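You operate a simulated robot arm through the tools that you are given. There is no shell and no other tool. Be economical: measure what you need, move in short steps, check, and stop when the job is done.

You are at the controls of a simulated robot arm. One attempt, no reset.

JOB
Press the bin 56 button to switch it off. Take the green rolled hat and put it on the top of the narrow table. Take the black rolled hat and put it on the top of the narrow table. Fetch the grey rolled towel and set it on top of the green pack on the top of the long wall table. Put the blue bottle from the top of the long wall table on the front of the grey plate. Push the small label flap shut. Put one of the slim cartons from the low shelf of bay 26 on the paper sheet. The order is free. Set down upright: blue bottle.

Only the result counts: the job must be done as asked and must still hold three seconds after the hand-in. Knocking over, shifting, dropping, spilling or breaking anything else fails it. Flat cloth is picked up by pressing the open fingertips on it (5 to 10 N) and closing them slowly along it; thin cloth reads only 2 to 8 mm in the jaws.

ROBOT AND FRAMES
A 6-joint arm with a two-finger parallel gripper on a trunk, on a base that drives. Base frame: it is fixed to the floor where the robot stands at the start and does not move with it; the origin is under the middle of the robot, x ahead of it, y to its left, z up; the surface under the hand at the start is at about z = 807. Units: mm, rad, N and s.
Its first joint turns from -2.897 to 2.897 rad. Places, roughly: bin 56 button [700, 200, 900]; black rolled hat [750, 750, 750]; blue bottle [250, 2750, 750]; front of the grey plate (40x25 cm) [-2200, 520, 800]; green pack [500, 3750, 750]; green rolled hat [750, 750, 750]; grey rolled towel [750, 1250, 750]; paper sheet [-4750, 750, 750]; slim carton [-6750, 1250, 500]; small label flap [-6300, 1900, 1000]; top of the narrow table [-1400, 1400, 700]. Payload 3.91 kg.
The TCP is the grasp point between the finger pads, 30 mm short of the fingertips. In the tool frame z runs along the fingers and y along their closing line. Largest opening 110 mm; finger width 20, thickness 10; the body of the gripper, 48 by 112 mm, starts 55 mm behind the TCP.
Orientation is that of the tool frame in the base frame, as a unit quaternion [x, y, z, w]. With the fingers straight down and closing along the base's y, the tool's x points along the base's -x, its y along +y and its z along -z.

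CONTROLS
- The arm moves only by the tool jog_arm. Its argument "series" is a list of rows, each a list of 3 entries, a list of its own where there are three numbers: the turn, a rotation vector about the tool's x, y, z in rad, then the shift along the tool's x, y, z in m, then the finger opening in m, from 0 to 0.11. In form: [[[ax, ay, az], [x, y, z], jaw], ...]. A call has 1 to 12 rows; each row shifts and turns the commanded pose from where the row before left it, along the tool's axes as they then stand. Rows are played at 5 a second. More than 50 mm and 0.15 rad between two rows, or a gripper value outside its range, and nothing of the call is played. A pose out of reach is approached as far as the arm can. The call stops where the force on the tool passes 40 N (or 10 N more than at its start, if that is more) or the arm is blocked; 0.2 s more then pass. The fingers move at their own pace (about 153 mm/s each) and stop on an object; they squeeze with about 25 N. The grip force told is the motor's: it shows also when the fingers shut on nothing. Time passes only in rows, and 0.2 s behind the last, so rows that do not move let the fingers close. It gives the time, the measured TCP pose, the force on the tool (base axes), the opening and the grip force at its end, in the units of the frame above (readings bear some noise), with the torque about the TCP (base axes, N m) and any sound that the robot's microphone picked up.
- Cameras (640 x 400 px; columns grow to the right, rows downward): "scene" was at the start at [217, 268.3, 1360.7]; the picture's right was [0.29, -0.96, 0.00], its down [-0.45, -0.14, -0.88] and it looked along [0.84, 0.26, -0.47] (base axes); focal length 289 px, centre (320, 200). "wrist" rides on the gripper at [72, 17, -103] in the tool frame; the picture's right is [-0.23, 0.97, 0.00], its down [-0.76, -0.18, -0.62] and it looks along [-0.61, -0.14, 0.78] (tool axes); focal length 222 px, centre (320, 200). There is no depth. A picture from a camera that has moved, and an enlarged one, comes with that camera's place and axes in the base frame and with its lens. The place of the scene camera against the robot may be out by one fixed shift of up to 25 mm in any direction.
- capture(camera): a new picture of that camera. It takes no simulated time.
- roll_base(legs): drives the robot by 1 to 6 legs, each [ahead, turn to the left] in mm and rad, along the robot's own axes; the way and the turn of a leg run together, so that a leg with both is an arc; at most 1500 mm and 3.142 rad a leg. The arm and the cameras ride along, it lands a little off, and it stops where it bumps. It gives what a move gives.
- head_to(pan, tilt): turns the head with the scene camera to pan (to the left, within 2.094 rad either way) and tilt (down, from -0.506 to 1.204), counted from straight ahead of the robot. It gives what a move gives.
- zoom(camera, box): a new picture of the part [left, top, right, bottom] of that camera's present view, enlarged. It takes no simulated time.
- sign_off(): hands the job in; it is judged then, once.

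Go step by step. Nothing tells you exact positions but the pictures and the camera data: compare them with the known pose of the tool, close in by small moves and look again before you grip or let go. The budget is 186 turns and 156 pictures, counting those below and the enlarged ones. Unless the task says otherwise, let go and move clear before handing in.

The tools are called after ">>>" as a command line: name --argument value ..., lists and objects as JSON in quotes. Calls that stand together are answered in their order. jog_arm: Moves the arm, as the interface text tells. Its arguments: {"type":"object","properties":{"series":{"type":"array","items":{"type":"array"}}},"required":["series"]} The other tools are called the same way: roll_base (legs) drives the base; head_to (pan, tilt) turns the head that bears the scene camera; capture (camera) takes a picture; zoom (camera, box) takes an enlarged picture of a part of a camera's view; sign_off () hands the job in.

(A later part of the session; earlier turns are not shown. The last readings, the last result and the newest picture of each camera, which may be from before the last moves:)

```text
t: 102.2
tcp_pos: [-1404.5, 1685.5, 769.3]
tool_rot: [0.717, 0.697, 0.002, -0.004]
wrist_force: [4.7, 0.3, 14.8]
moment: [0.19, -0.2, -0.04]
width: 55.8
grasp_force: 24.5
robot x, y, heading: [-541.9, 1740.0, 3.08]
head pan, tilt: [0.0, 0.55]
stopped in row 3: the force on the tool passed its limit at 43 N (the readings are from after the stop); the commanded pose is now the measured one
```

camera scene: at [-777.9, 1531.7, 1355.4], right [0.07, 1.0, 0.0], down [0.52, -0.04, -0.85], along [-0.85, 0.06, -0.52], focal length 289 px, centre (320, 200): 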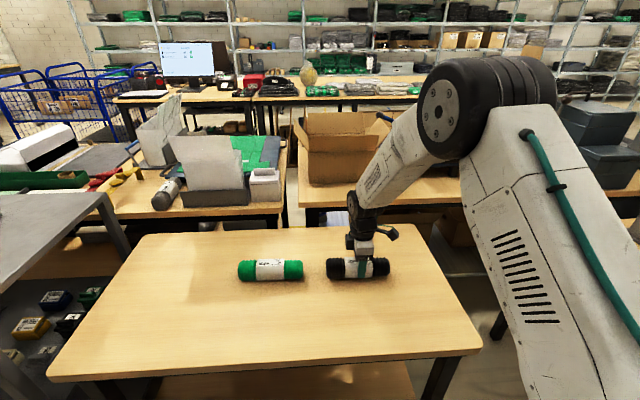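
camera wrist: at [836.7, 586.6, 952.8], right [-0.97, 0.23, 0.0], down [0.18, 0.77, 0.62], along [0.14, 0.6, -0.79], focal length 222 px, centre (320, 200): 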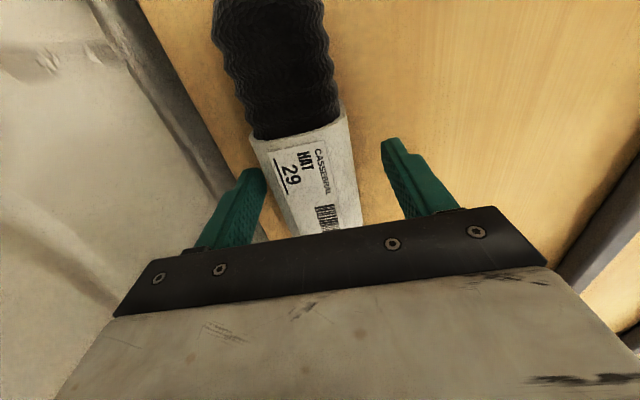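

The black hat touches the table; releasing and rising.

>>> jog_arm --series '[[[0, 0, 0], [0, 0, 0], 0.07], [[0, 0, 0], [0, 0, 0], 0.085], [[0, 0, 0], [0, 0, 0], 0.085], [[0, 0, 0], [0, 0, -0.03], 0.085], [[0, 0, 0], [0, 0, -0.05], 0.085], [[0, 0, 0], [0, 0, -0.05], 0.085], [[0, 0, 0], [0, 0.03, -0.04], 0.085], [[0, 0, 0], [0, 0.03, -0.04], 0.085], [[0, 0, 0], [0, 0.03, -0.04], 0.085], [[0, 0, 0], [0, 0.03, -0.04], 0.085], [[0, 0, 0], [0, 0.03, -0.04], 0.085], [[0, 0, 0], [0, 0, -0.03], 0.085]]'

>>> capture --camera "scene"

```text
t: 104.8
tcp_pos: [-1255.2, 1679.2, 1127.2]
tool_rot: [0.717, 0.697, 0.002, -0.003]
wrist_force: [0.5, -1.1, -0.3]
moment: [0.0, -0.01, -0.02]
width: 85.1
grasp_force: 0.0
robot x, y, heading: [-541.1, 1745.9, 3.079]
head pan, tilt: [0.0, 0.55]
```

```text
118 pictures are left
camera scene: at [-778.0, 1531.7, 1355.3], right [0.07, 1.0, 0.0], down [0.52, -0.04, -0.85], along [-0.85, 0.06, -0.52], focal length 289 px, centre (320, 200)
```

scene: 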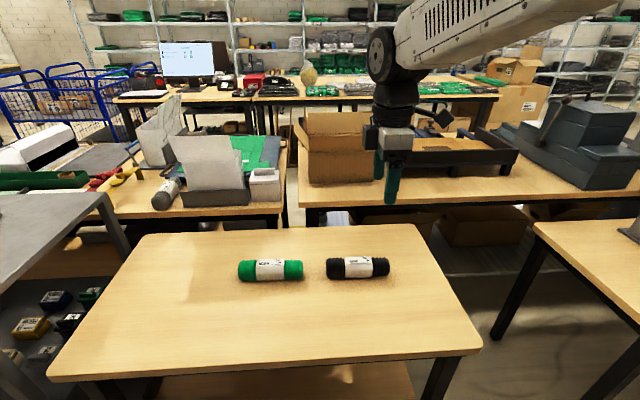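

Both hats are on the narrow table. Next the grey towel at about (843, 1260).

>>> roll_base --legs '[[-300, 0], [0, 1.634], [560, 0], [0, 1.571], [190, 0]]'

>>> capture --camera "wrist"

>>> capture --camera "scene"

```text
t: 118.7
tcp_pos: [664.1, 1338.4, 1126.7]
tool_rot: [0.743, -0.67, 0.003, 0.002]
wrist_force: [-0.4, -0.4, -0.1]
moment: [-0.02, -0.04, 0.01]
width: 85.0
grasp_force: 0.1
robot x, y, heading: [-34.6, 1181.0, 0.063]
head pan, tilt: [0.0, 0.55]
```

```text
117 pictures are left
camera wrist: at [654.8, 1266.0, 1229.9], right [-0.99, 0.13, 0.0], down [0.1, 0.78, 0.62], along [0.08, 0.61, -0.79], focal length 222 px, centre (320, 200)
```

wrist: 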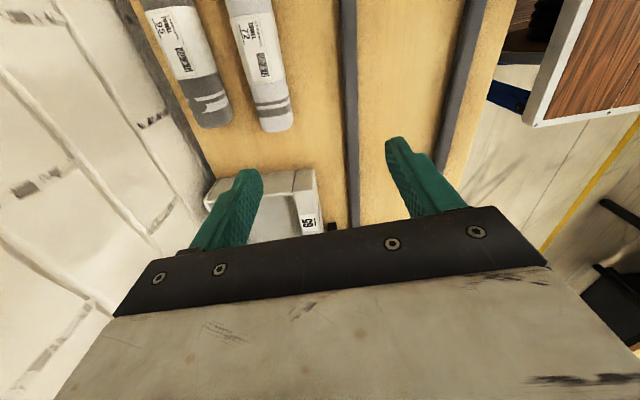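

```text
116 pictures are left
camera scene: at [169.7, 1435.4, 1355.4], right [0.06, -1.0, 0.0], down [-0.52, -0.03, -0.85], along [0.85, 0.05, -0.52], focal length 289 px, centre (320, 200)
```

scene: 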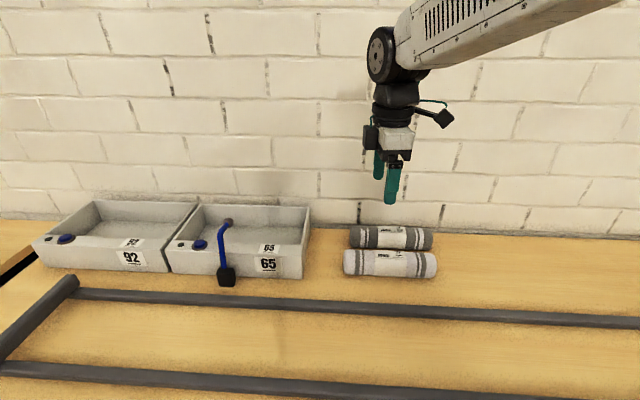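

Grey towel (label 92) at about (850, 1260), lying along y. Moving above it.

>>> jog_arm --series '[[[0, 0, 0.103], [0, 0, 0], 0.09], [[0, 0, 0], [0.013, -0.031, 0.028], 0.09], [[0, 0, 0], [0.013, -0.031, 0.028], 0.09], [[0, 0, 0], [0.013, -0.031, 0.028], 0.09], [[0, 0, 0], [0.013, -0.031, 0.028], 0.09], [[0, 0, 0], [0.013, -0.031, 0.028], 0.09], [[0, 0, 0], [0.013, -0.031, 0.028], 0.09]]'

>>> capture --camera "wrist"

```text
t: 120.3
tcp_pos: [850.8, 1256.6, 957.0]
tool_rot: [0.708, -0.707, 0.005, 0.0]
wrist_force: [-0.7, 0.4, 0.4]
moment: [-0.02, -0.04, -0.02]
width: 89.9
grasp_force: 0.1
robot x, y, heading: [-35.6, 1181.5, 0.058]
head pan, tilt: [0.0, 0.55]
```

```text
115 pictures are left
camera wrist: at [834.0, 1186.5, 1060.4], right [-0.97, 0.23, -0.01], down [0.17, 0.77, 0.62], along [0.15, 0.6, -0.79], focal length 222 px, centre (320, 200)
```

wrist: 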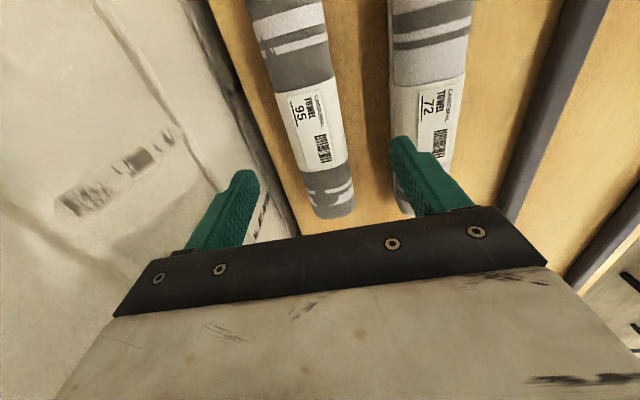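

Towel "95" (grey) axis at x ≈ 857. Shifting 6 mm and descending.

>>> jog_arm --series '[[[0, 0, 0], [-0.004, -0.006, 0.02], 0.085], [[0, 0, 0], [0, 0, 0.03], 0.085], [[0, 0, 0], [0, 0, 0.03], 0.085], [[0, 0, 0], [0, 0, 0.025], 0.085]]'

>>> capture --camera "wrist"

>>> zoom --camera "scene" --box '[300, 160, 500, 290]'

```text
t: 121.3
tcp_pos: [855.3, 1261.0, 854.7]
tool_rot: [-0.707, 0.707, -0.004, -0.001]
wrist_force: [-0.9, 0.3, 0.7]
moment: [0.0, -0.04, 0.01]
width: 85.1
grasp_force: 0.1
robot x, y, heading: [-38.0, 1180.1, 0.067]
head pan, tilt: [0.0, 0.55]
```

```text
114 pictures are left
camera wrist: at [838.0, 1190.2, 957.4], right [-0.97, 0.23, 0.0], down [0.18, 0.77, 0.62], along [0.14, 0.6, -0.79], focal length 222 px, centre (320, 200)
```

wrist: 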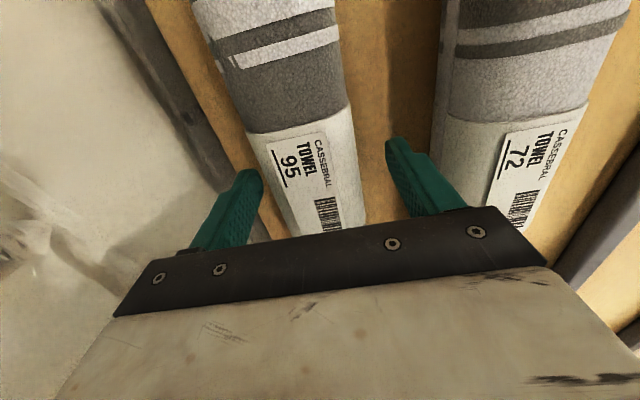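

```text
3.08 times, centred on (400, 225) of scene
camera zoom: at [169.5, 1435.4, 1355.4], right [0.06, -1.0, 0.0], down [-0.52, -0.03, -0.85], along [0.85, 0.05, -0.52], focal length 890 px, centre (74, 123)
```

zoom: 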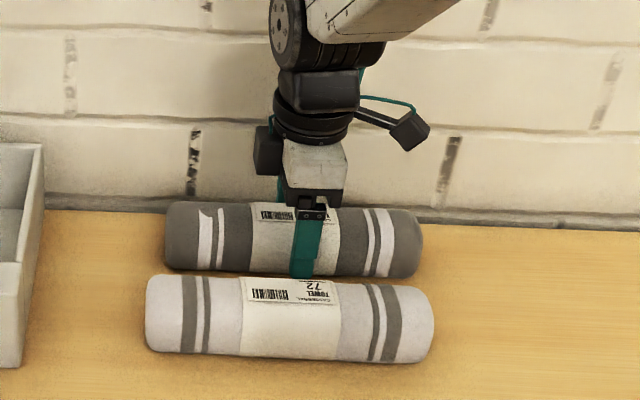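

Fingers straddle towel 95 cleanly. Gripping and lifting.

>>> jog_arm --series '[[[0, 0, 0], [0, 0, 0.008], 0.085], [[0, 0, 0], [0, 0, 0], 0.03], [[0, 0, 0], [0, 0, 0], 0.03], [[0, 0, 0], [0, 0, 0], 0.03], [[0, 0, 0], [0, 0, -0.04], 0.03], [[0, 0, 0], [0, 0, -0.045], 0.03], [[0, 0, 0], [0, 0.03, -0.04], 0.03], [[0, 0, 0], [0, 0.03, -0.04], 0.03], [[0, 0, 0], [0, 0.03, -0.04], 0.03], [[0, 0, 0], [0, 0.03, -0.04], 0.03], [[0, 0, 0], [0, 0.04, -0.03], 0.03], [[0, 0, 0], [0, 0.045, 0], 0.03]]'

>>> capture --camera "scene"

```text
t: 123.9
tcp_pos: [650.8, 1264.1, 1120.7]
tool_rot: [-0.707, 0.707, -0.003, -0.003]
wrist_force: [-0.9, 0.7, -2.0]
moment: [0.0, 0.02, -0.02]
width: 57.3
grasp_force: 25.2
robot x, y, heading: [-34.6, 1177.6, 0.068]
head pan, tilt: [0.0, 0.55]
```

```text
112 pictures are left
camera scene: at [170.4, 1435.5, 1355.3], right [0.06, -1.0, 0.0], down [-0.52, -0.03, -0.85], along [0.85, 0.05, -0.52], focal length 289 px, centre (320, 200)
```

scene: 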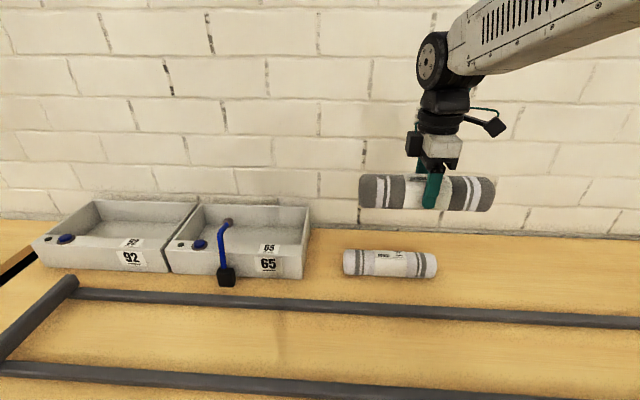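

Towel held. Driving along the aisle toward the long wall table, then looking at it.

>>> roll_base --legs '[[-270, 0], [0, 1.503], [1400, 0]]'

>>> head_to --pan -0.7 --tilt 0.45

>>> capture --camera "scene"

```text
t: 136.2
tcp_pos: [-340.2, 3275.3, 1120.8]
tool_rot: [1.0, -0.031, 0.004, -0.002]
wrist_force: [-0.7, 0.9, -1.6]
moment: [0.01, 0.03, 0.02]
width: 57.6
grasp_force: 25.0
robot x, y, heading: [-299.9, 2583.5, 1.571]
head pan, tilt: [0.0, 0.55]
```

```text
t: 137.2
tcp_pos: [-340.0, 3274.4, 1119.9]
tool_rot: [1.0, -0.031, 0.004, -0.001]
wrist_force: [0.1, 0.2, -1.9]
moment: [-0.03, 0.0, 0.01]
width: 57.6
grasp_force: 24.9
robot x, y, heading: [-300.9, 2586.1, 1.574]
head pan, tilt: [-0.7, 0.45]
```

```text
111 pictures are left
camera scene: at [-476.7, 2792.0, 1364.4], right [0.77, -0.64, 0.0], down [-0.28, -0.33, -0.9], along [0.58, 0.69, -0.44], focal length 289 px, centre (320, 200)
```

scene: 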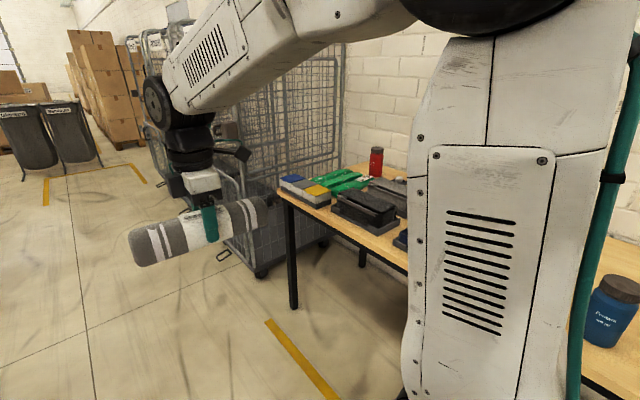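

The packs lie near the far end of the wall table, close to a wire cage. I'll go to y ≈ 3400 and turn to face the table there, clear of the cage.

>>> roll_base --legs '[[810, 0], [0, -1.571]]'

>>> head_to --pan 0.25 --tilt 0.5

>>> capture --camera "scene"

```text
t: 145.5
tcp_pos: [381.7, 3472.2, 1119.6]
tool_rot: [-0.692, 0.722, -0.004, -0.002]
wrist_force: [0.7, 0.5, -2.2]
moment: [-0.01, -0.02, 0.01]
width: 57.8
grasp_force: 25.1
robot x, y, heading: [-309.4, 3417.3, 0.019]
head pan, tilt: [-0.7, 0.45]
```

```text
t: 146.7
tcp_pos: [380.5, 3472.0, 1119.4]
tool_rot: [-0.691, 0.723, -0.003, -0.001]
wrist_force: [-0.7, -0.1, -1.1]
moment: [0.03, 0.0, -0.04]
width: 57.6
grasp_force: 24.7
robot x, y, heading: [-311.9, 3420.3, 0.02]
head pan, tilt: [0.25, 0.499]
```

```text
110 pictures are left
camera scene: at [-95.7, 3686.8, 1360.0], right [0.27, -0.96, 0.0], down [-0.46, -0.13, -0.88], along [0.85, 0.23, -0.48], focal length 289 px, centre (320, 200)
```

scene: 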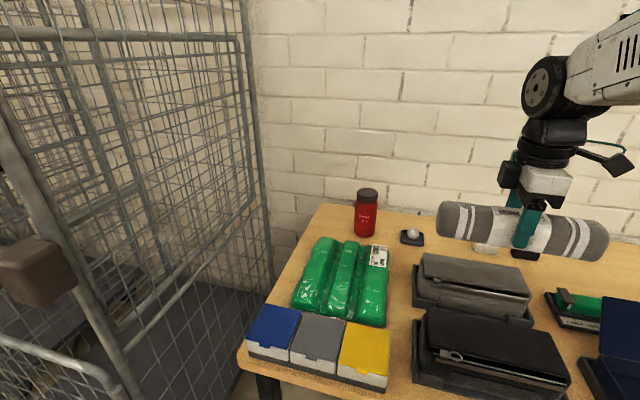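

Zooming on the green item to see what the pack is and how its top lies.

>>> zoom --camera "scene" --box '[240, 180, 440, 400]'

>>> zoom --camera "scene" --box '[400, 230, 640, 400]'

```text
1.82 times, centred on (340, 290) of scene
camera zoom: at [-95.7, 3686.8, 1360.0], right [0.27, -0.96, 0.0], down [-0.46, -0.13, -0.88], along [0.85, 0.23, -0.48], focal length 526 px, centre (284, 36)
```

zoom: 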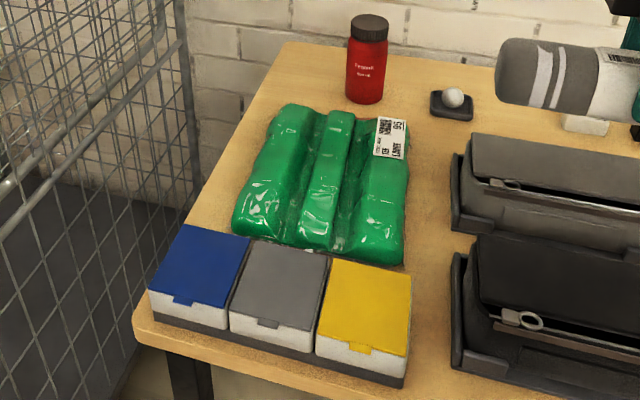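

```text
2.35 times, centred on (520, 315) of scene
camera zoom: at [-95.7, 3686.8, 1360.0], right [0.27, -0.96, 0.0], down [-0.46, -0.13, -0.88], along [0.85, 0.23, -0.48], focal length 681 px, centre (-151, -71)
```

zoom: 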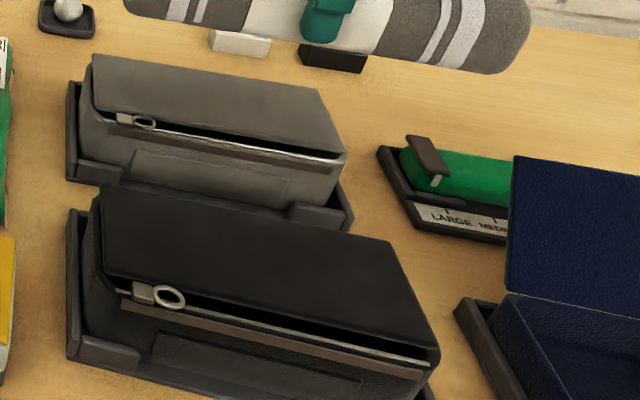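

The green pack is a bagged garment (about 300 × 225 mm, centre ≈ (553, 3773)) with ridges along x; a towel laid along x in a valley at y ≈ 3731 will lie steadily. I'll edge forward, turn the tool, and go over it.

>>> roll_base --legs '[[120, 0]]'

>>> jog_arm --series '[[[0, 0, 0.1387], [0, 0, 0], 0.03], [[0, 0, 0.1387], [0, 0, 0], 0.03], [[0, 0, 0.1387], [0, 0, 0], 0.03], [[0, 0, 0.1387], [0, 0, 0], 0.03], [[0, 0, 0.1387], [0, 0, 0], 0.03], [[0, 0, 0.1387], [0, 0, 0], 0.03], [[0, 0, 0.1387], [0, 0, 0], 0.03], [[0, 0, 0.1387], [0, 0, 0], 0.03], [[0, 0, 0.1387], [0, 0, 0], 0.03], [[0, 0, 0.1387], [0, 0, 0], 0.03], [[0, 0, 0.1387], [0, 0, 0], 0.03]]'

>>> jog_arm --series '[[[0, 0, 0], [-0.007, 0.0365, 0], 0.03], [[0, 0, 0], [-0.007, 0.0365, 0], 0.03], [[0, 0, 0], [-0.007, 0.0365, 0], 0.03], [[0, 0, 0], [-0.007, 0.0365, 0], 0.03], [[0, 0, 0], [-0.007, 0.0365, 0.02], 0.03], [[0, 0, 0], [-0.007, 0.0365, 0.02], 0.03], [[0, 0, 0], [-0.007, 0.0365, 0.02], 0.03]]'

>>> capture --camera "wrist"

>>> capture --camera "scene"

```text
t: 148.0
tcp_pos: [501.9, 3472.5, 1121.5]
tool_rot: [-0.691, 0.723, -0.004, -0.001]
wrist_force: [0.0, 0.7, -0.7]
moment: [0.01, -0.03, -0.01]
width: 57.7
grasp_force: 25.3
robot x, y, heading: [-188.1, 3420.9, 0.02]
head pan, tilt: [0.25, 0.499]
```

```text
t: 150.4
tcp_pos: [501.3, 3473.5, 1121.9]
tool_rot: [0.001, 1.0, -0.003, 0.002]
wrist_force: [-0.5, 0.7, -1.0]
moment: [0.01, 0.0, 0.04]
width: 57.8
grasp_force: 24.8
robot x, y, heading: [-186.1, 3423.1, 0.016]
head pan, tilt: [0.25, 0.499]
```

```text
t: 152.0
tcp_pos: [552.0, 3726.8, 1058.4]
tool_rot: [0.0, 1.0, -0.004, 0.002]
wrist_force: [1.1, 0.1, -0.8]
moment: [0.03, -0.03, 0.01]
width: 57.8
grasp_force: 25.4
robot x, y, heading: [-188.3, 3417.5, 0.021]
head pan, tilt: [0.25, 0.499]
```

```text
107 pictures are left
camera wrist: at [478.3, 3746.1, 1160.2], right [0.23, 0.97, -0.01], down [0.76, -0.17, 0.63], along [0.61, -0.15, -0.78], focal length 222 px, centre (320, 200)
```

wrist: 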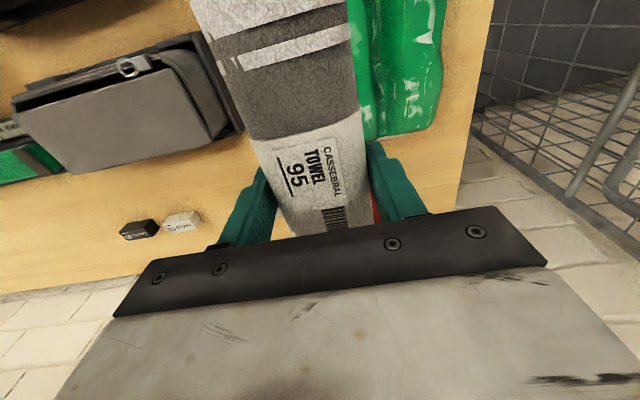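

```text
106 pictures are left
camera scene: at [25.5, 3688.4, 1360.0], right [0.26, -0.96, 0.0], down [-0.46, -0.13, -0.88], along [0.85, 0.23, -0.48], focal length 289 px, centre (320, 200)
```

scene: 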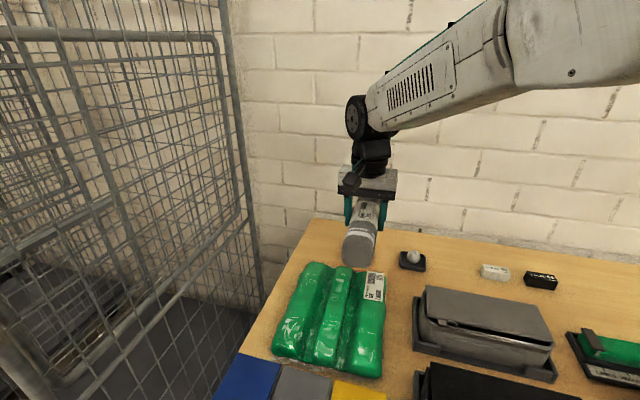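

Towel is aligned over the right-hand valley. Centring in x and lowering.

>>> jog_arm --series '[[[0, 0, 0], [0.006, 0, 0.04], 0.03], [[0, 0, 0], [0.006, 0, 0.04], 0.03], [[0, 0, 0], [0, 0, 0.04], 0.03], [[0, 0, 0], [0, 0, 0.04], 0.03], [[0, 0, 0], [0, 0, 0.02], 0.03]]'

>>> capture --camera "scene"

>>> capture --camera "wrist"

```text
t: 153.3
tcp_pos: [540.7, 3728.0, 884.8]
tool_rot: [0.0, 1.0, -0.001, 0.006]
wrist_force: [-1.8, -4.7, 14.0]
moment: [-0.19, 0.35, 0.44]
width: 57.6
grasp_force: 25.2
robot x, y, heading: [-188.5, 3421.7, 0.015]
head pan, tilt: [0.25, 0.499]
stopped in row 5: the force on the tool passed its limit at 58 N (the readings are from after the stop); the commanded pose is now the measured one
```

```text
105 pictures are left
camera scene: at [25.2, 3688.3, 1360.1], right [0.26, -0.96, 0.0], down [-0.46, -0.13, -0.88], along [0.85, 0.23, -0.48], focal length 289 px, centre (320, 200)
```

scene: 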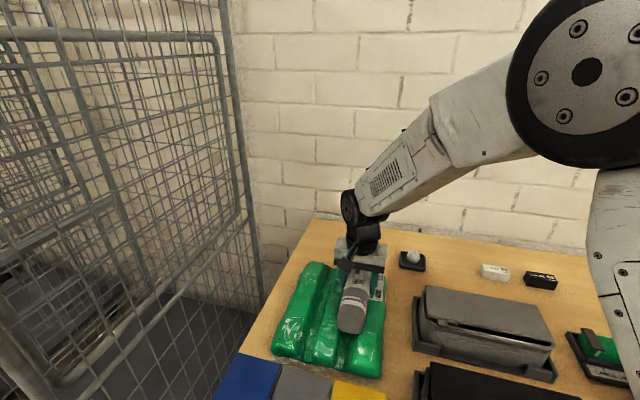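

```text
104 pictures are left
camera wrist: at [467.2, 3746.6, 985.7], right [0.23, 0.97, 0.0], down [0.75, -0.18, 0.63], along [0.62, -0.14, -0.78], focal length 222 px, centre (320, 200)
```

wrist: 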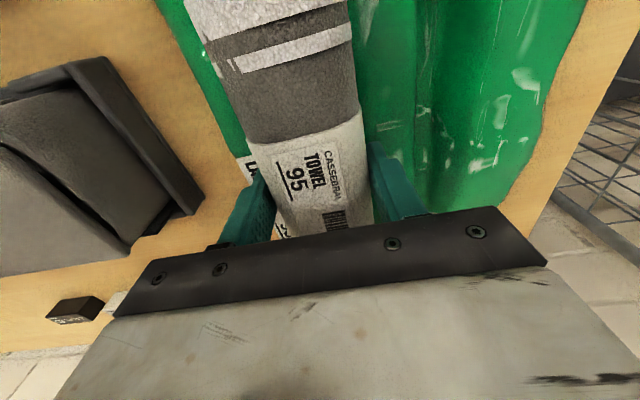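

Contact at TCP z 885. Zooming to see how the towel lies before letting go.

>>> zoom --camera "scene" --box '[240, 220, 420, 390]'

>>> zoom --camera "wrist" --box '[160, 0, 480, 240]'

```text
2.35 times, centred on (330, 305) of scene
camera zoom: at [25.2, 3688.3, 1360.1], right [0.26, -0.96, 0.0], down [-0.46, -0.13, -0.88], along [0.85, 0.23, -0.48], focal length 681 px, centre (296, -47)
```

zoom: 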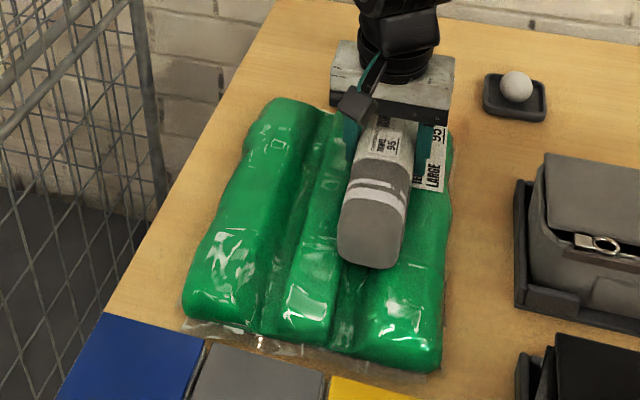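

```text
1.67 times, centred on (320, 120) of wrist
camera zoom: at [467.2, 3746.6, 985.7], right [0.23, 0.97, 0.0], down [0.75, -0.18, 0.63], along [0.62, -0.14, -0.78], focal length 370 px, centre (320, 333)
```

zoom: 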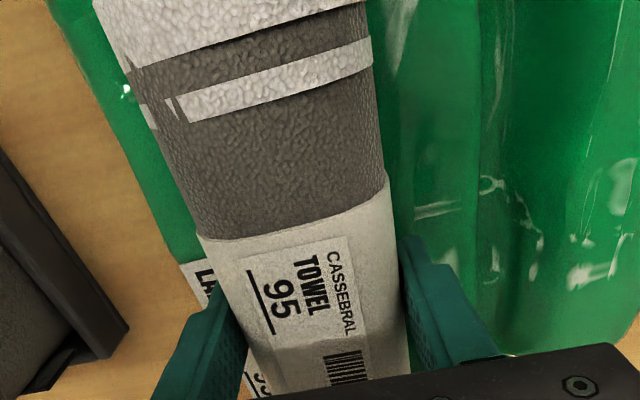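

It lies in the valley, inside the pack outline. Opening slightly and checking.

>>> jog_arm --series '[[[0, 0, 0], [0, 0, 0], 0.062], [[0, 0, 0], [0, 0, 0], 0.068], [[0, 0, 0], [0, 0, 0], 0.072], [[0, 0, 0], [0, 0, -0.005], 0.075], [[0, 0, 0], [0, 0, -0.01], 0.078], [[0, 0, 0], [0, 0, -0.02], 0.08]]'

>>> capture --camera "wrist"

>>> zoom --camera "scene" --box '[240, 220, 420, 390]'

```text
t: 154.7
tcp_pos: [539.3, 3729.2, 917.2]
tool_rot: [0.001, 1.0, -0.002, 0.005]
wrist_force: [0.0, -0.3, -0.1]
moment: [-0.03, 0.01, -0.01]
width: 79.8
grasp_force: 0.1
robot x, y, heading: [-189.1, 3422.3, 0.018]
head pan, tilt: [0.25, 0.499]
```

```text
101 pictures are left
camera wrist: at [466.2, 3747.4, 1019.7], right [0.23, 0.97, 0.0], down [0.76, -0.18, 0.63], along [0.61, -0.14, -0.78], focal length 222 px, centre (320, 200)
```

wrist: 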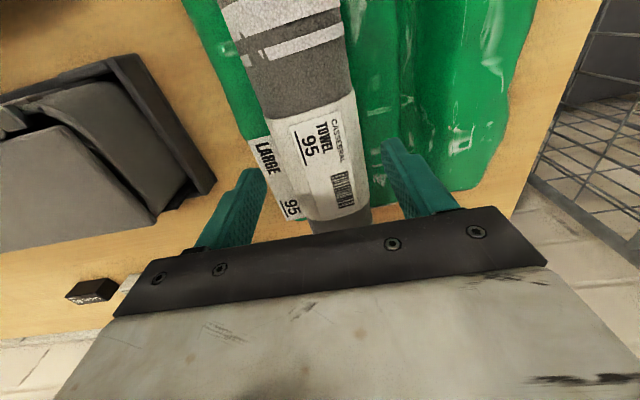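

```text
2.35 times, centred on (330, 305) of scene
camera zoom: at [25.8, 3688.7, 1359.9], right [0.26, -0.96, 0.0], down [-0.46, -0.13, -0.88], along [0.85, 0.23, -0.48], focal length 681 px, centre (296, -47)
```

zoom: 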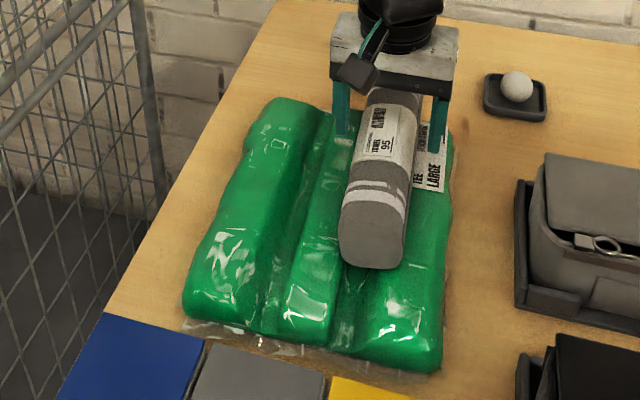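

The towel lies steadily on the pack. Rising and bringing the arm back ahead.

>>> jog_arm --series '[[[0, 0, 0], [0, 0, -0.05], 0.08], [[0, 0, 0], [0, 0, -0.05], 0.08], [[0, 0, 0], [0, 0, -0.05], 0.08], [[0, 0, 0], [0, 0, -0.05], 0.08], [[0, 0, 0], [0.005, -0.04, 0], 0.08], [[0, 0, 0], [0.005, -0.04, 0], 0.08], [[0, 0, 0], [0.005, -0.04, 0], 0.08], [[0, 0, 0], [0.005, -0.04, 0], 0.08], [[0, 0, 0], [0.005, -0.04, 0], 0.08], [[0, 0, 0], [0.005, -0.04, 0], 0.08]]'

>>> head_to --pan -0.8 --tilt 0.5

>>> capture --camera "scene"

```text
t: 156.9
tcp_pos: [508.6, 3487.7, 1117.8]
tool_rot: [0.0, 1.0, -0.002, 0.004]
wrist_force: [0.5, 0.1, -0.1]
moment: [-0.04, 0.0, -0.02]
width: 79.9
grasp_force: 0.0
robot x, y, heading: [-187.4, 3415.6, 0.018]
head pan, tilt: [0.25, 0.499]
```

```text
t: 158.2
tcp_pos: [509.3, 3488.6, 1116.8]
tool_rot: [0.001, 1.0, -0.002, 0.005]
wrist_force: [0.3, -0.3, 0.6]
moment: [-0.01, -0.01, -0.01]
width: 80.0
grasp_force: 0.1
robot x, y, heading: [-190.3, 3420.0, 0.019]
head pan, tilt: [-0.799, 0.499]
```

```text
99 pictures are left
camera scene: at [2.5, 3600.5, 1360.0], right [-0.7, -0.71, 0.0], down [-0.34, 0.34, -0.88], along [0.62, -0.62, -0.48], focal length 289 px, centre (320, 200)
```

scene: 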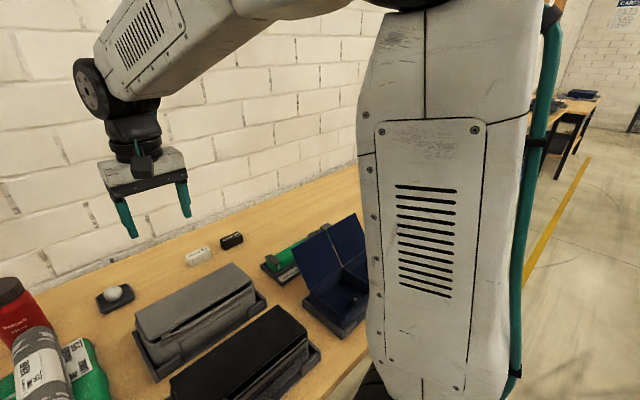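

Now to the blue bottle at y ≈ 2740.

>>> roll_base --legs '[[-160, 0], [0, -1.59], [740, 0], [0, 1.571]]'

>>> head_to --pan 0.0 --tilt 0.6

>>> capture --camera "scene"

>>> capture --camera "wrist"

```text
t: 170.9
tcp_pos: [346.0, 2744.9, 1117.7]
tool_rot: [0.007, 1.0, -0.002, 0.004]
wrist_force: [0.1, 0.0, -0.3]
moment: [0.0, -0.01, 0.01]
width: 80.0
grasp_force: 0.1
robot x, y, heading: [-351.0, 2687.8, 0.005]
head pan, tilt: [-0.799, 0.499]
```

```text
t: 172.0
tcp_pos: [344.5, 2744.9, 1118.1]
tool_rot: [0.007, 1.0, -0.001, 0.005]
wrist_force: [0.2, 0.6, 0.5]
moment: [0.01, 0.03, 0.01]
width: 80.1
grasp_force: 0.0
robot x, y, heading: [-349.0, 2684.7, 0.002]
head pan, tilt: [0.0, 0.6]
```

```text
98 pictures are left
camera scene: at [-134.7, 2927.9, 1350.9], right [0.0, -1.0, 0.0], down [-0.56, 0.0, -0.83], along [0.83, 0.0, -0.56], focal length 289 px, centre (320, 200)
```

scene: 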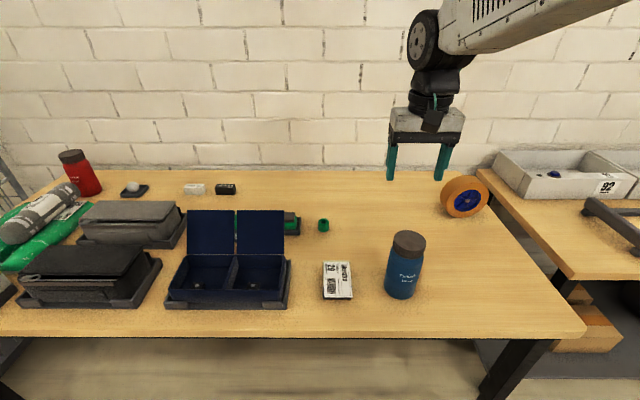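

```text
97 pictures are left
camera wrist: at [272.2, 2764.0, 1219.7], right [0.24, 0.97, 0.0], down [0.75, -0.19, 0.63], along [0.61, -0.15, -0.78], focal length 222 px, centre (320, 200)
```

wrist: 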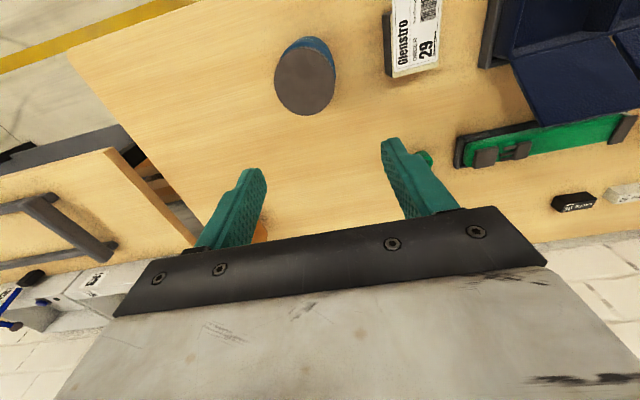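

Bottle cap top at about (315, 2738, 970). Zooming to gauge its shape for the grip height.

>>> zoom --camera "scene" --box '[340, 210, 470, 320]'

```text
3.64 times, centred on (405, 265) of scene
camera zoom: at [-134.7, 2927.9, 1350.9], right [0.0, -1.0, 0.0], down [-0.56, 0.0, -0.83], along [0.83, 0.0, -0.56], focal length 1052 px, centre (11, -36)
```

zoom: 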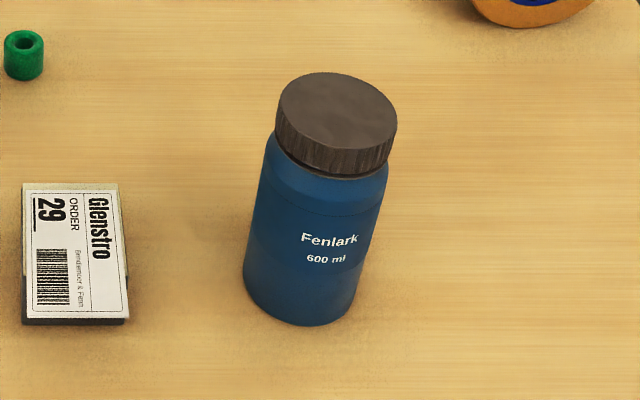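

Body ≈ 73 mm wide, base ≈ 804. Moving above it with the jaw open to 105 mm.

>>> jog_arm --series '[[[0, 0, 0], [0.015, -0.0035, 0.03], 0.105], [[0, 0, 0], [0.0145, -0.0035, 0.03], 0.105], [[0, 0, 0], [0, 0, 0.04], 0.105]]'

>>> capture --camera "wrist"

>>> capture --camera "scene"

```text
t: 172.8
tcp_pos: [317.2, 2737.6, 1017.3]
tool_rot: [0.008, 1.0, -0.001, 0.005]
wrist_force: [0.2, -0.5, -0.4]
moment: [-0.02, 0.02, 0.0]
width: 105.1
grasp_force: 0.1
robot x, y, heading: [-353.0, 2687.8, -0.001]
head pan, tilt: [0.0, 0.6]
```

```text
95 pictures are left
camera wrist: at [243.9, 2757.0, 1119.6], right [0.24, 0.97, 0.0], down [0.75, -0.19, 0.63], along [0.61, -0.15, -0.78], focal length 222 px, centre (320, 200)
```

wrist: 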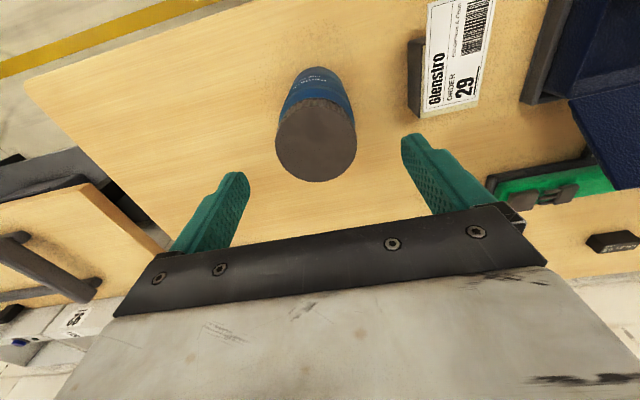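

```text
94 pictures are left
camera scene: at [-134.9, 2927.9, 1350.9], right [0.0, -1.0, 0.0], down [-0.56, 0.0, -0.83], along [0.83, 0.0, -0.56], focal length 289 px, centre (320, 200)
```

scene: 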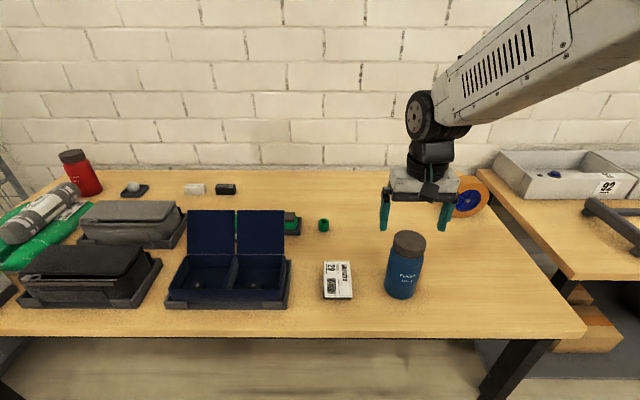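

The bottle is centred between the fingers (cap top ≈ 948). Descending to z ≈ 915 and gripping.

>>> jog_arm --series '[[[0, 0, 0], [0, -0.001, 0.04], 0.105], [[0, 0, 0], [0, 0, 0.035], 0.105], [[0, 0, 0], [0, 0, 0.015], 0.105], [[0, 0, 0], [0, 0, 0.012], 0.105]]'

>>> capture --camera "wrist"

>>> zoom --camera "scene" --box '[340, 180, 500, 310]'

```text
t: 173.8
tcp_pos: [319.4, 2736.1, 916.3]
tool_rot: [0.007, 1.0, -0.002, 0.005]
wrist_force: [0.2, -0.1, -0.5]
moment: [0.01, 0.01, -0.01]
width: 105.0
grasp_force: 0.2
robot x, y, heading: [-351.2, 2684.4, 0.002]
head pan, tilt: [0.0, 0.6]
```

```text
93 pictures are left
camera wrist: at [245.3, 2756.0, 1017.7], right [0.24, 0.97, 0.0], down [0.75, -0.19, 0.63], along [0.61, -0.15, -0.78], focal length 222 px, centre (320, 200)
```

wrist: 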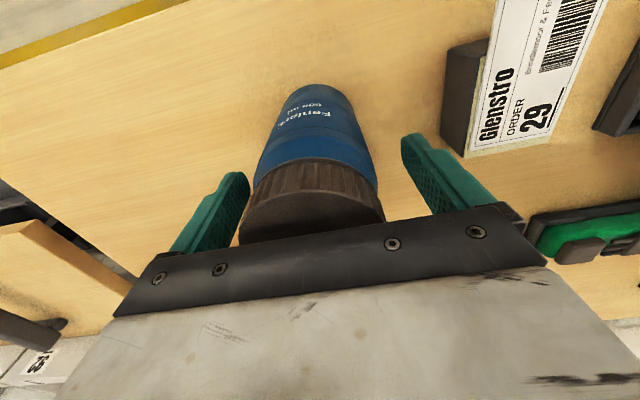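

```text
3.08 times, centred on (420, 245) of scene
camera zoom: at [-134.8, 2927.9, 1350.9], right [0.0, -1.0, 0.0], down [-0.56, 0.0, -0.83], along [0.83, 0.0, -0.56], focal length 890 px, centre (12, 62)
```

zoom: 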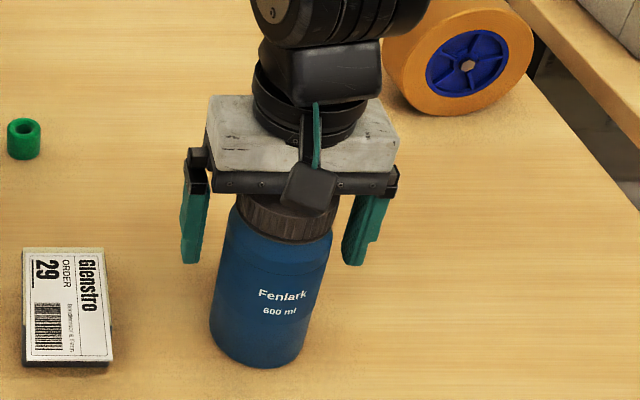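

Good straddle. Closing and lifting a little.

>>> jog_arm --series '[[[0, 0, 0], [0, 0, 0], 0.085], [[0, 0, 0], [0, 0, 0], 0.05], [[0, 0, 0], [0, 0, 0], 0.05], [[0, 0, 0], [0, 0, 0], 0.05], [[0, 0, 0], [0, 0, -0.02], 0.05], [[0, 0, 0], [0, 0, -0.03], 0.05]]'

>>> zoom --camera "scene" --box '[340, 160, 500, 310]'

```text
t: 175.2
tcp_pos: [316.2, 2738.2, 965.5]
tool_rot: [0.007, 1.0, -0.002, 0.004]
wrist_force: [0.6, 0.0, -0.4]
moment: [-0.01, 0.01, 0.01]
width: 71.6
grasp_force: 24.7
robot x, y, heading: [-352.0, 2684.9, 0.004]
head pan, tilt: [0.0, 0.6]
```

```text
2.67 times, centred on (420, 235) of scene
camera zoom: at [-134.4, 2927.9, 1350.8], right [0.0, -1.0, 0.0], down [-0.57, 0.0, -0.82], along [0.82, 0.0, -0.57], focal length 771 px, centre (53, 107)
```

zoom: 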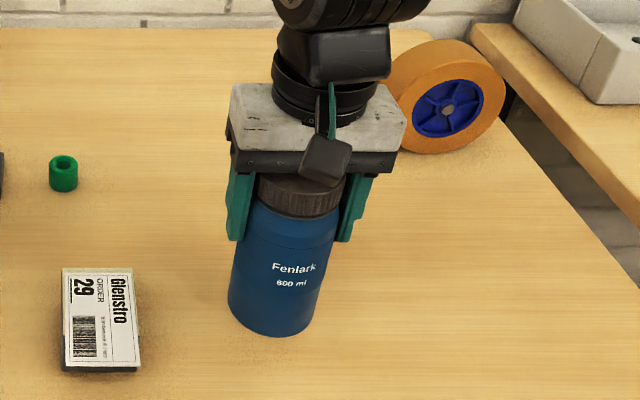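

Bottle is in the grip and upright. I'll lift it higher, then drive south along the aisle and scout a way to the grey plate.

>>> jog_arm --series '[[[0, 0, 0], [0, 0, -0.045], 0.05], [[0, 0, 0], [-0.02, 0, -0.045], 0.05], [[0, 0, 0], [-0.02, 0, -0.045], 0.05], [[0, 0, 0], [-0.02, 0, -0.045], 0.05], [[0, 0, 0], [-0.02, 0, -0.045], 0.05]]'

>>> roll_base --legs '[[0, -1.575], [1400, 0], [900, 0]]'

>>> head_to --pan -1.2 --tilt 0.35

>>> capture --camera "scene"

```text
t: 176.4
tcp_pos: [393.9, 2739.0, 1189.9]
tool_rot: [0.006, 1.0, -0.002, 0.004]
wrist_force: [0.4, 0.1, -1.6]
moment: [0.01, 0.01, -0.02]
width: 71.5
grasp_force: 25.3
robot x, y, heading: [-352.3, 2687.9, -0.002]
head pan, tilt: [0.0, 0.6]
```

```text
t: 191.7
tcp_pos: [-368.6, -366.2, 1190.1]
tool_rot: [0.719, 0.695, -0.004, 0.002]
wrist_force: [-0.4, 1.1, -1.6]
moment: [-0.02, -0.02, 0.02]
width: 71.7
grasp_force: 24.9
robot x, y, heading: [-407.7, 381.7, -1.583]
head pan, tilt: [0.0, 0.6]
```

```text
t: 193.1
tcp_pos: [-368.9, -365.8, 1190.0]
tool_rot: [0.719, 0.695, -0.004, 0.003]
wrist_force: [0.3, -0.1, -2.1]
moment: [0.01, 0.03, -0.01]
width: 71.8
grasp_force: 24.8
robot x, y, heading: [-402.9, 383.7, -1.59]
head pan, tilt: [-1.201, 0.351]
```

```text
90 pictures are left
camera scene: at [-262.7, 222.2, 1373.6], right [-0.35, 0.94, 0.0], down [0.32, 0.12, -0.94], along [-0.88, -0.33, -0.34], focal length 289 px, centre (320, 200)
```

scene: 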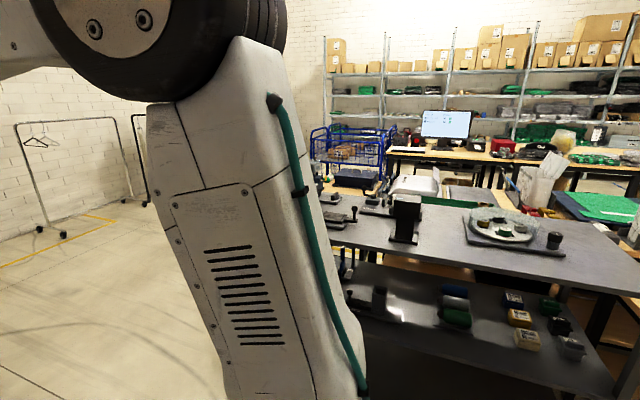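

The dark shelf ends near y ≈ −420; the floor south of it looks free. I'll go to y ≈ −1000 and look west.

>>> roll_base --legs '[[1400, 0], [0, -1.56]]'

>>> head_to --pan 0.2 --tilt 0.35

>>> capture --camera "scene"

>>> head_to --pan -0.6 --tilt 0.35

>>> capture --camera "scene"

```text
t: 203.9
tcp_pos: [-1159.7, -1075.7, 1189.4]
tool_rot: [1.0, -0.011, -0.003, -0.002]
wrist_force: [0.6, 0.0, -2.5]
moment: [-0.02, -0.02, 0.0]
width: 71.7
grasp_force: 24.9
robot x, y, heading: [-416.9, -1025.0, 3.14]
head pan, tilt: [-1.201, 0.351]
```

```text
t: 205.4
tcp_pos: [-1159.8, -1075.0, 1190.1]
tool_rot: [1.0, -0.012, -0.004, -0.001]
wrist_force: [0.4, 0.4, -1.2]
moment: [0.0, -0.01, 0.02]
width: 71.6
grasp_force: 25.1
robot x, y, heading: [-415.2, -1027.8, 3.136]
head pan, tilt: [0.201, 0.351]
```

```text
89 pictures are left
camera scene: at [-636.2, -1273.2, 1373.6], right [-0.19, 0.98, 0.0], down [0.34, 0.07, -0.94], along [-0.92, -0.18, -0.34], focal length 289 px, centre (320, 200)
```

scene: 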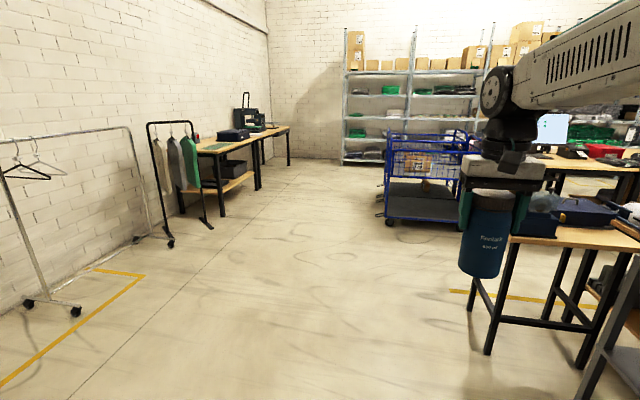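

```text
t: 206.6
tcp_pos: [-1160.9, -1076.1, 1189.1]
tool_rot: [1.0, -0.011, -0.004, -0.001]
wrist_force: [0.0, 0.2, -1.3]
moment: [0.01, 0.04, -0.02]
width: 71.5
grasp_force: 24.9
robot x, y, heading: [-411.2, -1025.3, 3.138]
head pan, tilt: [-0.6, 0.351]
```

```text
88 pictures are left
camera scene: at [-621.5, -1202.2, 1373.6], right [0.57, 0.82, 0.0], down [0.28, -0.2, -0.94], along [-0.77, 0.53, -0.34], focal length 289 px, centre (320, 200)
```

scene: 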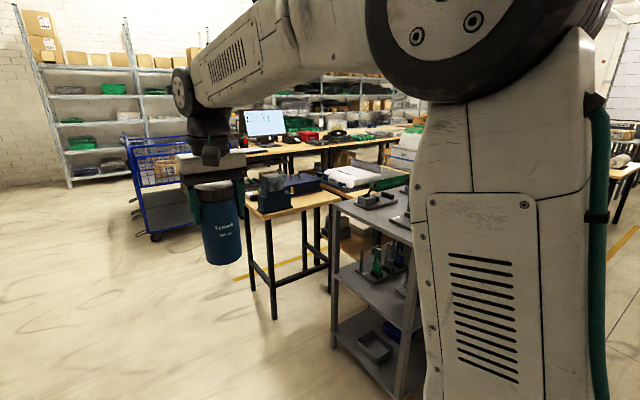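

There's an aisle to the west of the wood tables. I'll drive west to x ≈ −2800 and look north.

>>> roll_base --legs '[[1500, 0], [850, 0]]'

>>> head_to --pan -1.5 --tilt 0.4

>>> capture --camera "scene"

```text
t: 218.1
tcp_pos: [-3513.6, -1035.7, 1190.3]
tool_rot: [1.0, -0.028, -0.005, -0.002]
wrist_force: [-0.2, -0.5, -2.0]
moment: [-0.01, 0.0, -0.01]
width: 71.7
grasp_force: 25.1
robot x, y, heading: [-2766.2, -1010.0, 3.102]
head pan, tilt: [-0.6, 0.351]
```

```text
t: 219.3
tcp_pos: [-3514.5, -1035.8, 1189.6]
tool_rot: [1.0, -0.027, -0.004, -0.002]
wrist_force: [-0.1, 0.2, -1.8]
moment: [0.0, 0.0, -0.01]
width: 71.7
grasp_force: 25.1
robot x, y, heading: [-2764.3, -1011.3, 3.104]
head pan, tilt: [-1.499, 0.4]
```

```text
87 pictures are left
camera scene: at [-2908.3, -1143.1, 1369.1], right [1.0, 0.03, 0.0], down [0.01, -0.39, -0.92], along [-0.03, 0.92, -0.39], focal length 289 px, centre (320, 200)
```

scene: 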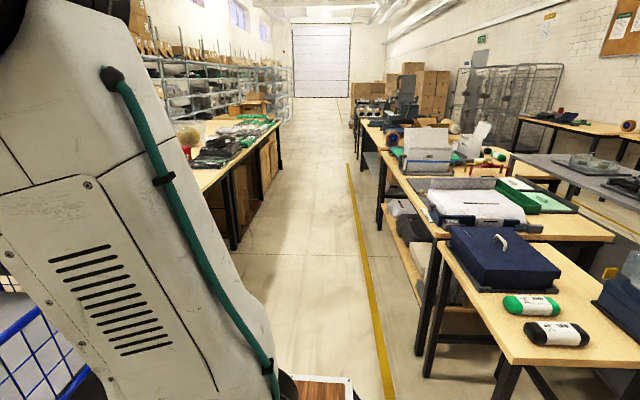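

A clear aisle lies between x ≈ −3690 and −2480. Zooming on the table with the white device to find the grey plate.

>>> zoom --camera "scene" --box '[370, 120, 620, 280]'

```text
2.50 times, centred on (495, 200) of scene
camera zoom: at [-2908.3, -1143.1, 1369.1], right [1.0, 0.03, 0.0], down [0.01, -0.39, -0.92], along [-0.03, 0.92, -0.39], focal length 723 px, centre (-118, 200)
```

zoom: 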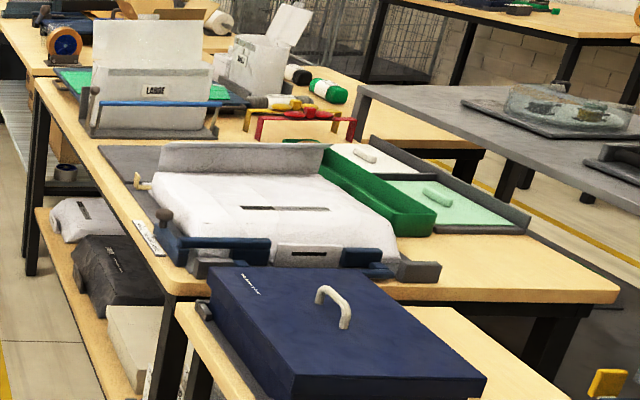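

The grey plate seems to lie beside the white device near (−2200, 520). Raising the bottle a bit more and driving up the aisle to face that table.

>>> jog_arm --series '[[[0, 0, 0], [0.01, 0, -0.04], 0.05], [[0, 0, 0], [0.01, 0, -0.04], 0.05]]'

>>> roll_base --legs '[[0, -1.32], [1494, 0], [0, -1.783]]'

>>> head_to --pan 0.0 --tilt 0.5

>>> capture --camera "scene"

```text
t: 219.9
tcp_pos: [-3496.0, -1037.4, 1269.1]
tool_rot: [1.0, -0.028, -0.005, -0.002]
wrist_force: [-0.1, 1.2, -1.4]
moment: [-0.03, -0.02, -0.02]
width: 71.7
grasp_force: 25.3
robot x, y, heading: [-2763.5, -1011.8, 3.104]
head pan, tilt: [-1.499, 0.4]
```

```text
t: 234.9
tcp_pos: [-2423.9, 560.0, 1269.7]
tool_rot: [-0.022, 1.0, -0.001, 0.005]
wrist_force: [0.5, -0.5, -1.5]
moment: [-0.03, 0.02, -0.02]
width: 71.7
grasp_force: 24.8
robot x, y, heading: [-3145.5, 464.3, 0.059]
head pan, tilt: [-1.499, 0.4]
```

```text
t: 236.5
tcp_pos: [-2424.1, 559.0, 1269.5]
tool_rot: [-0.022, 1.0, -0.003, 0.005]
wrist_force: [0.2, 0.3, -1.2]
moment: [-0.02, 0.02, 0.0]
width: 71.7
grasp_force: 25.0
robot x, y, heading: [-3145.3, 462.4, 0.057]
head pan, tilt: [0.0, 0.499]
```

```text
85 pictures are left
camera scene: at [-2940.7, 718.9, 1360.0], right [0.06, -1.0, 0.0], down [-0.48, -0.03, -0.88], along [0.88, 0.05, -0.48], focal length 289 px, centre (320, 200)
```

scene: 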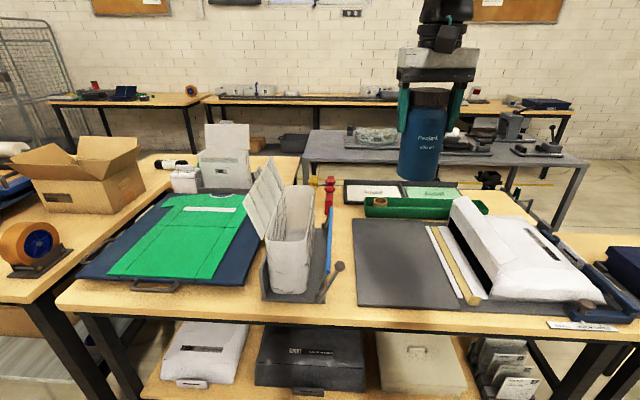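

The grey plate (≈ 418 × 250 mm) spans x −2420…−2003, y 391…645, with its front toward this aisle. Zooming to check for marks on it.

>>> zoom --camera "scene" --box '[320, 170, 560, 340]'

```text
2.35 times, centred on (440, 255) of scene
camera zoom: at [-2940.7, 718.9, 1360.0], right [0.06, -1.0, 0.0], down [-0.48, -0.03, -0.88], along [0.88, 0.05, -0.48], focal length 681 px, centre (38, 71)
```

zoom: 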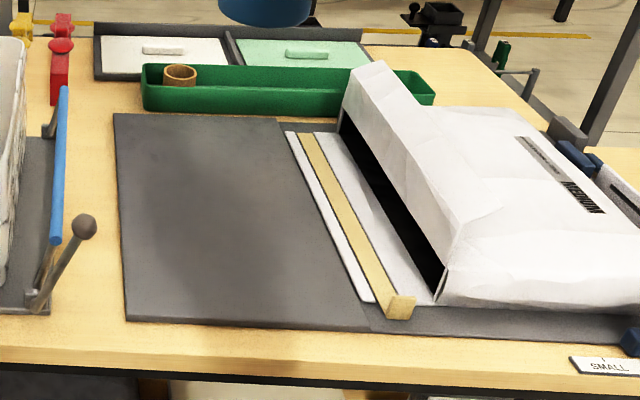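

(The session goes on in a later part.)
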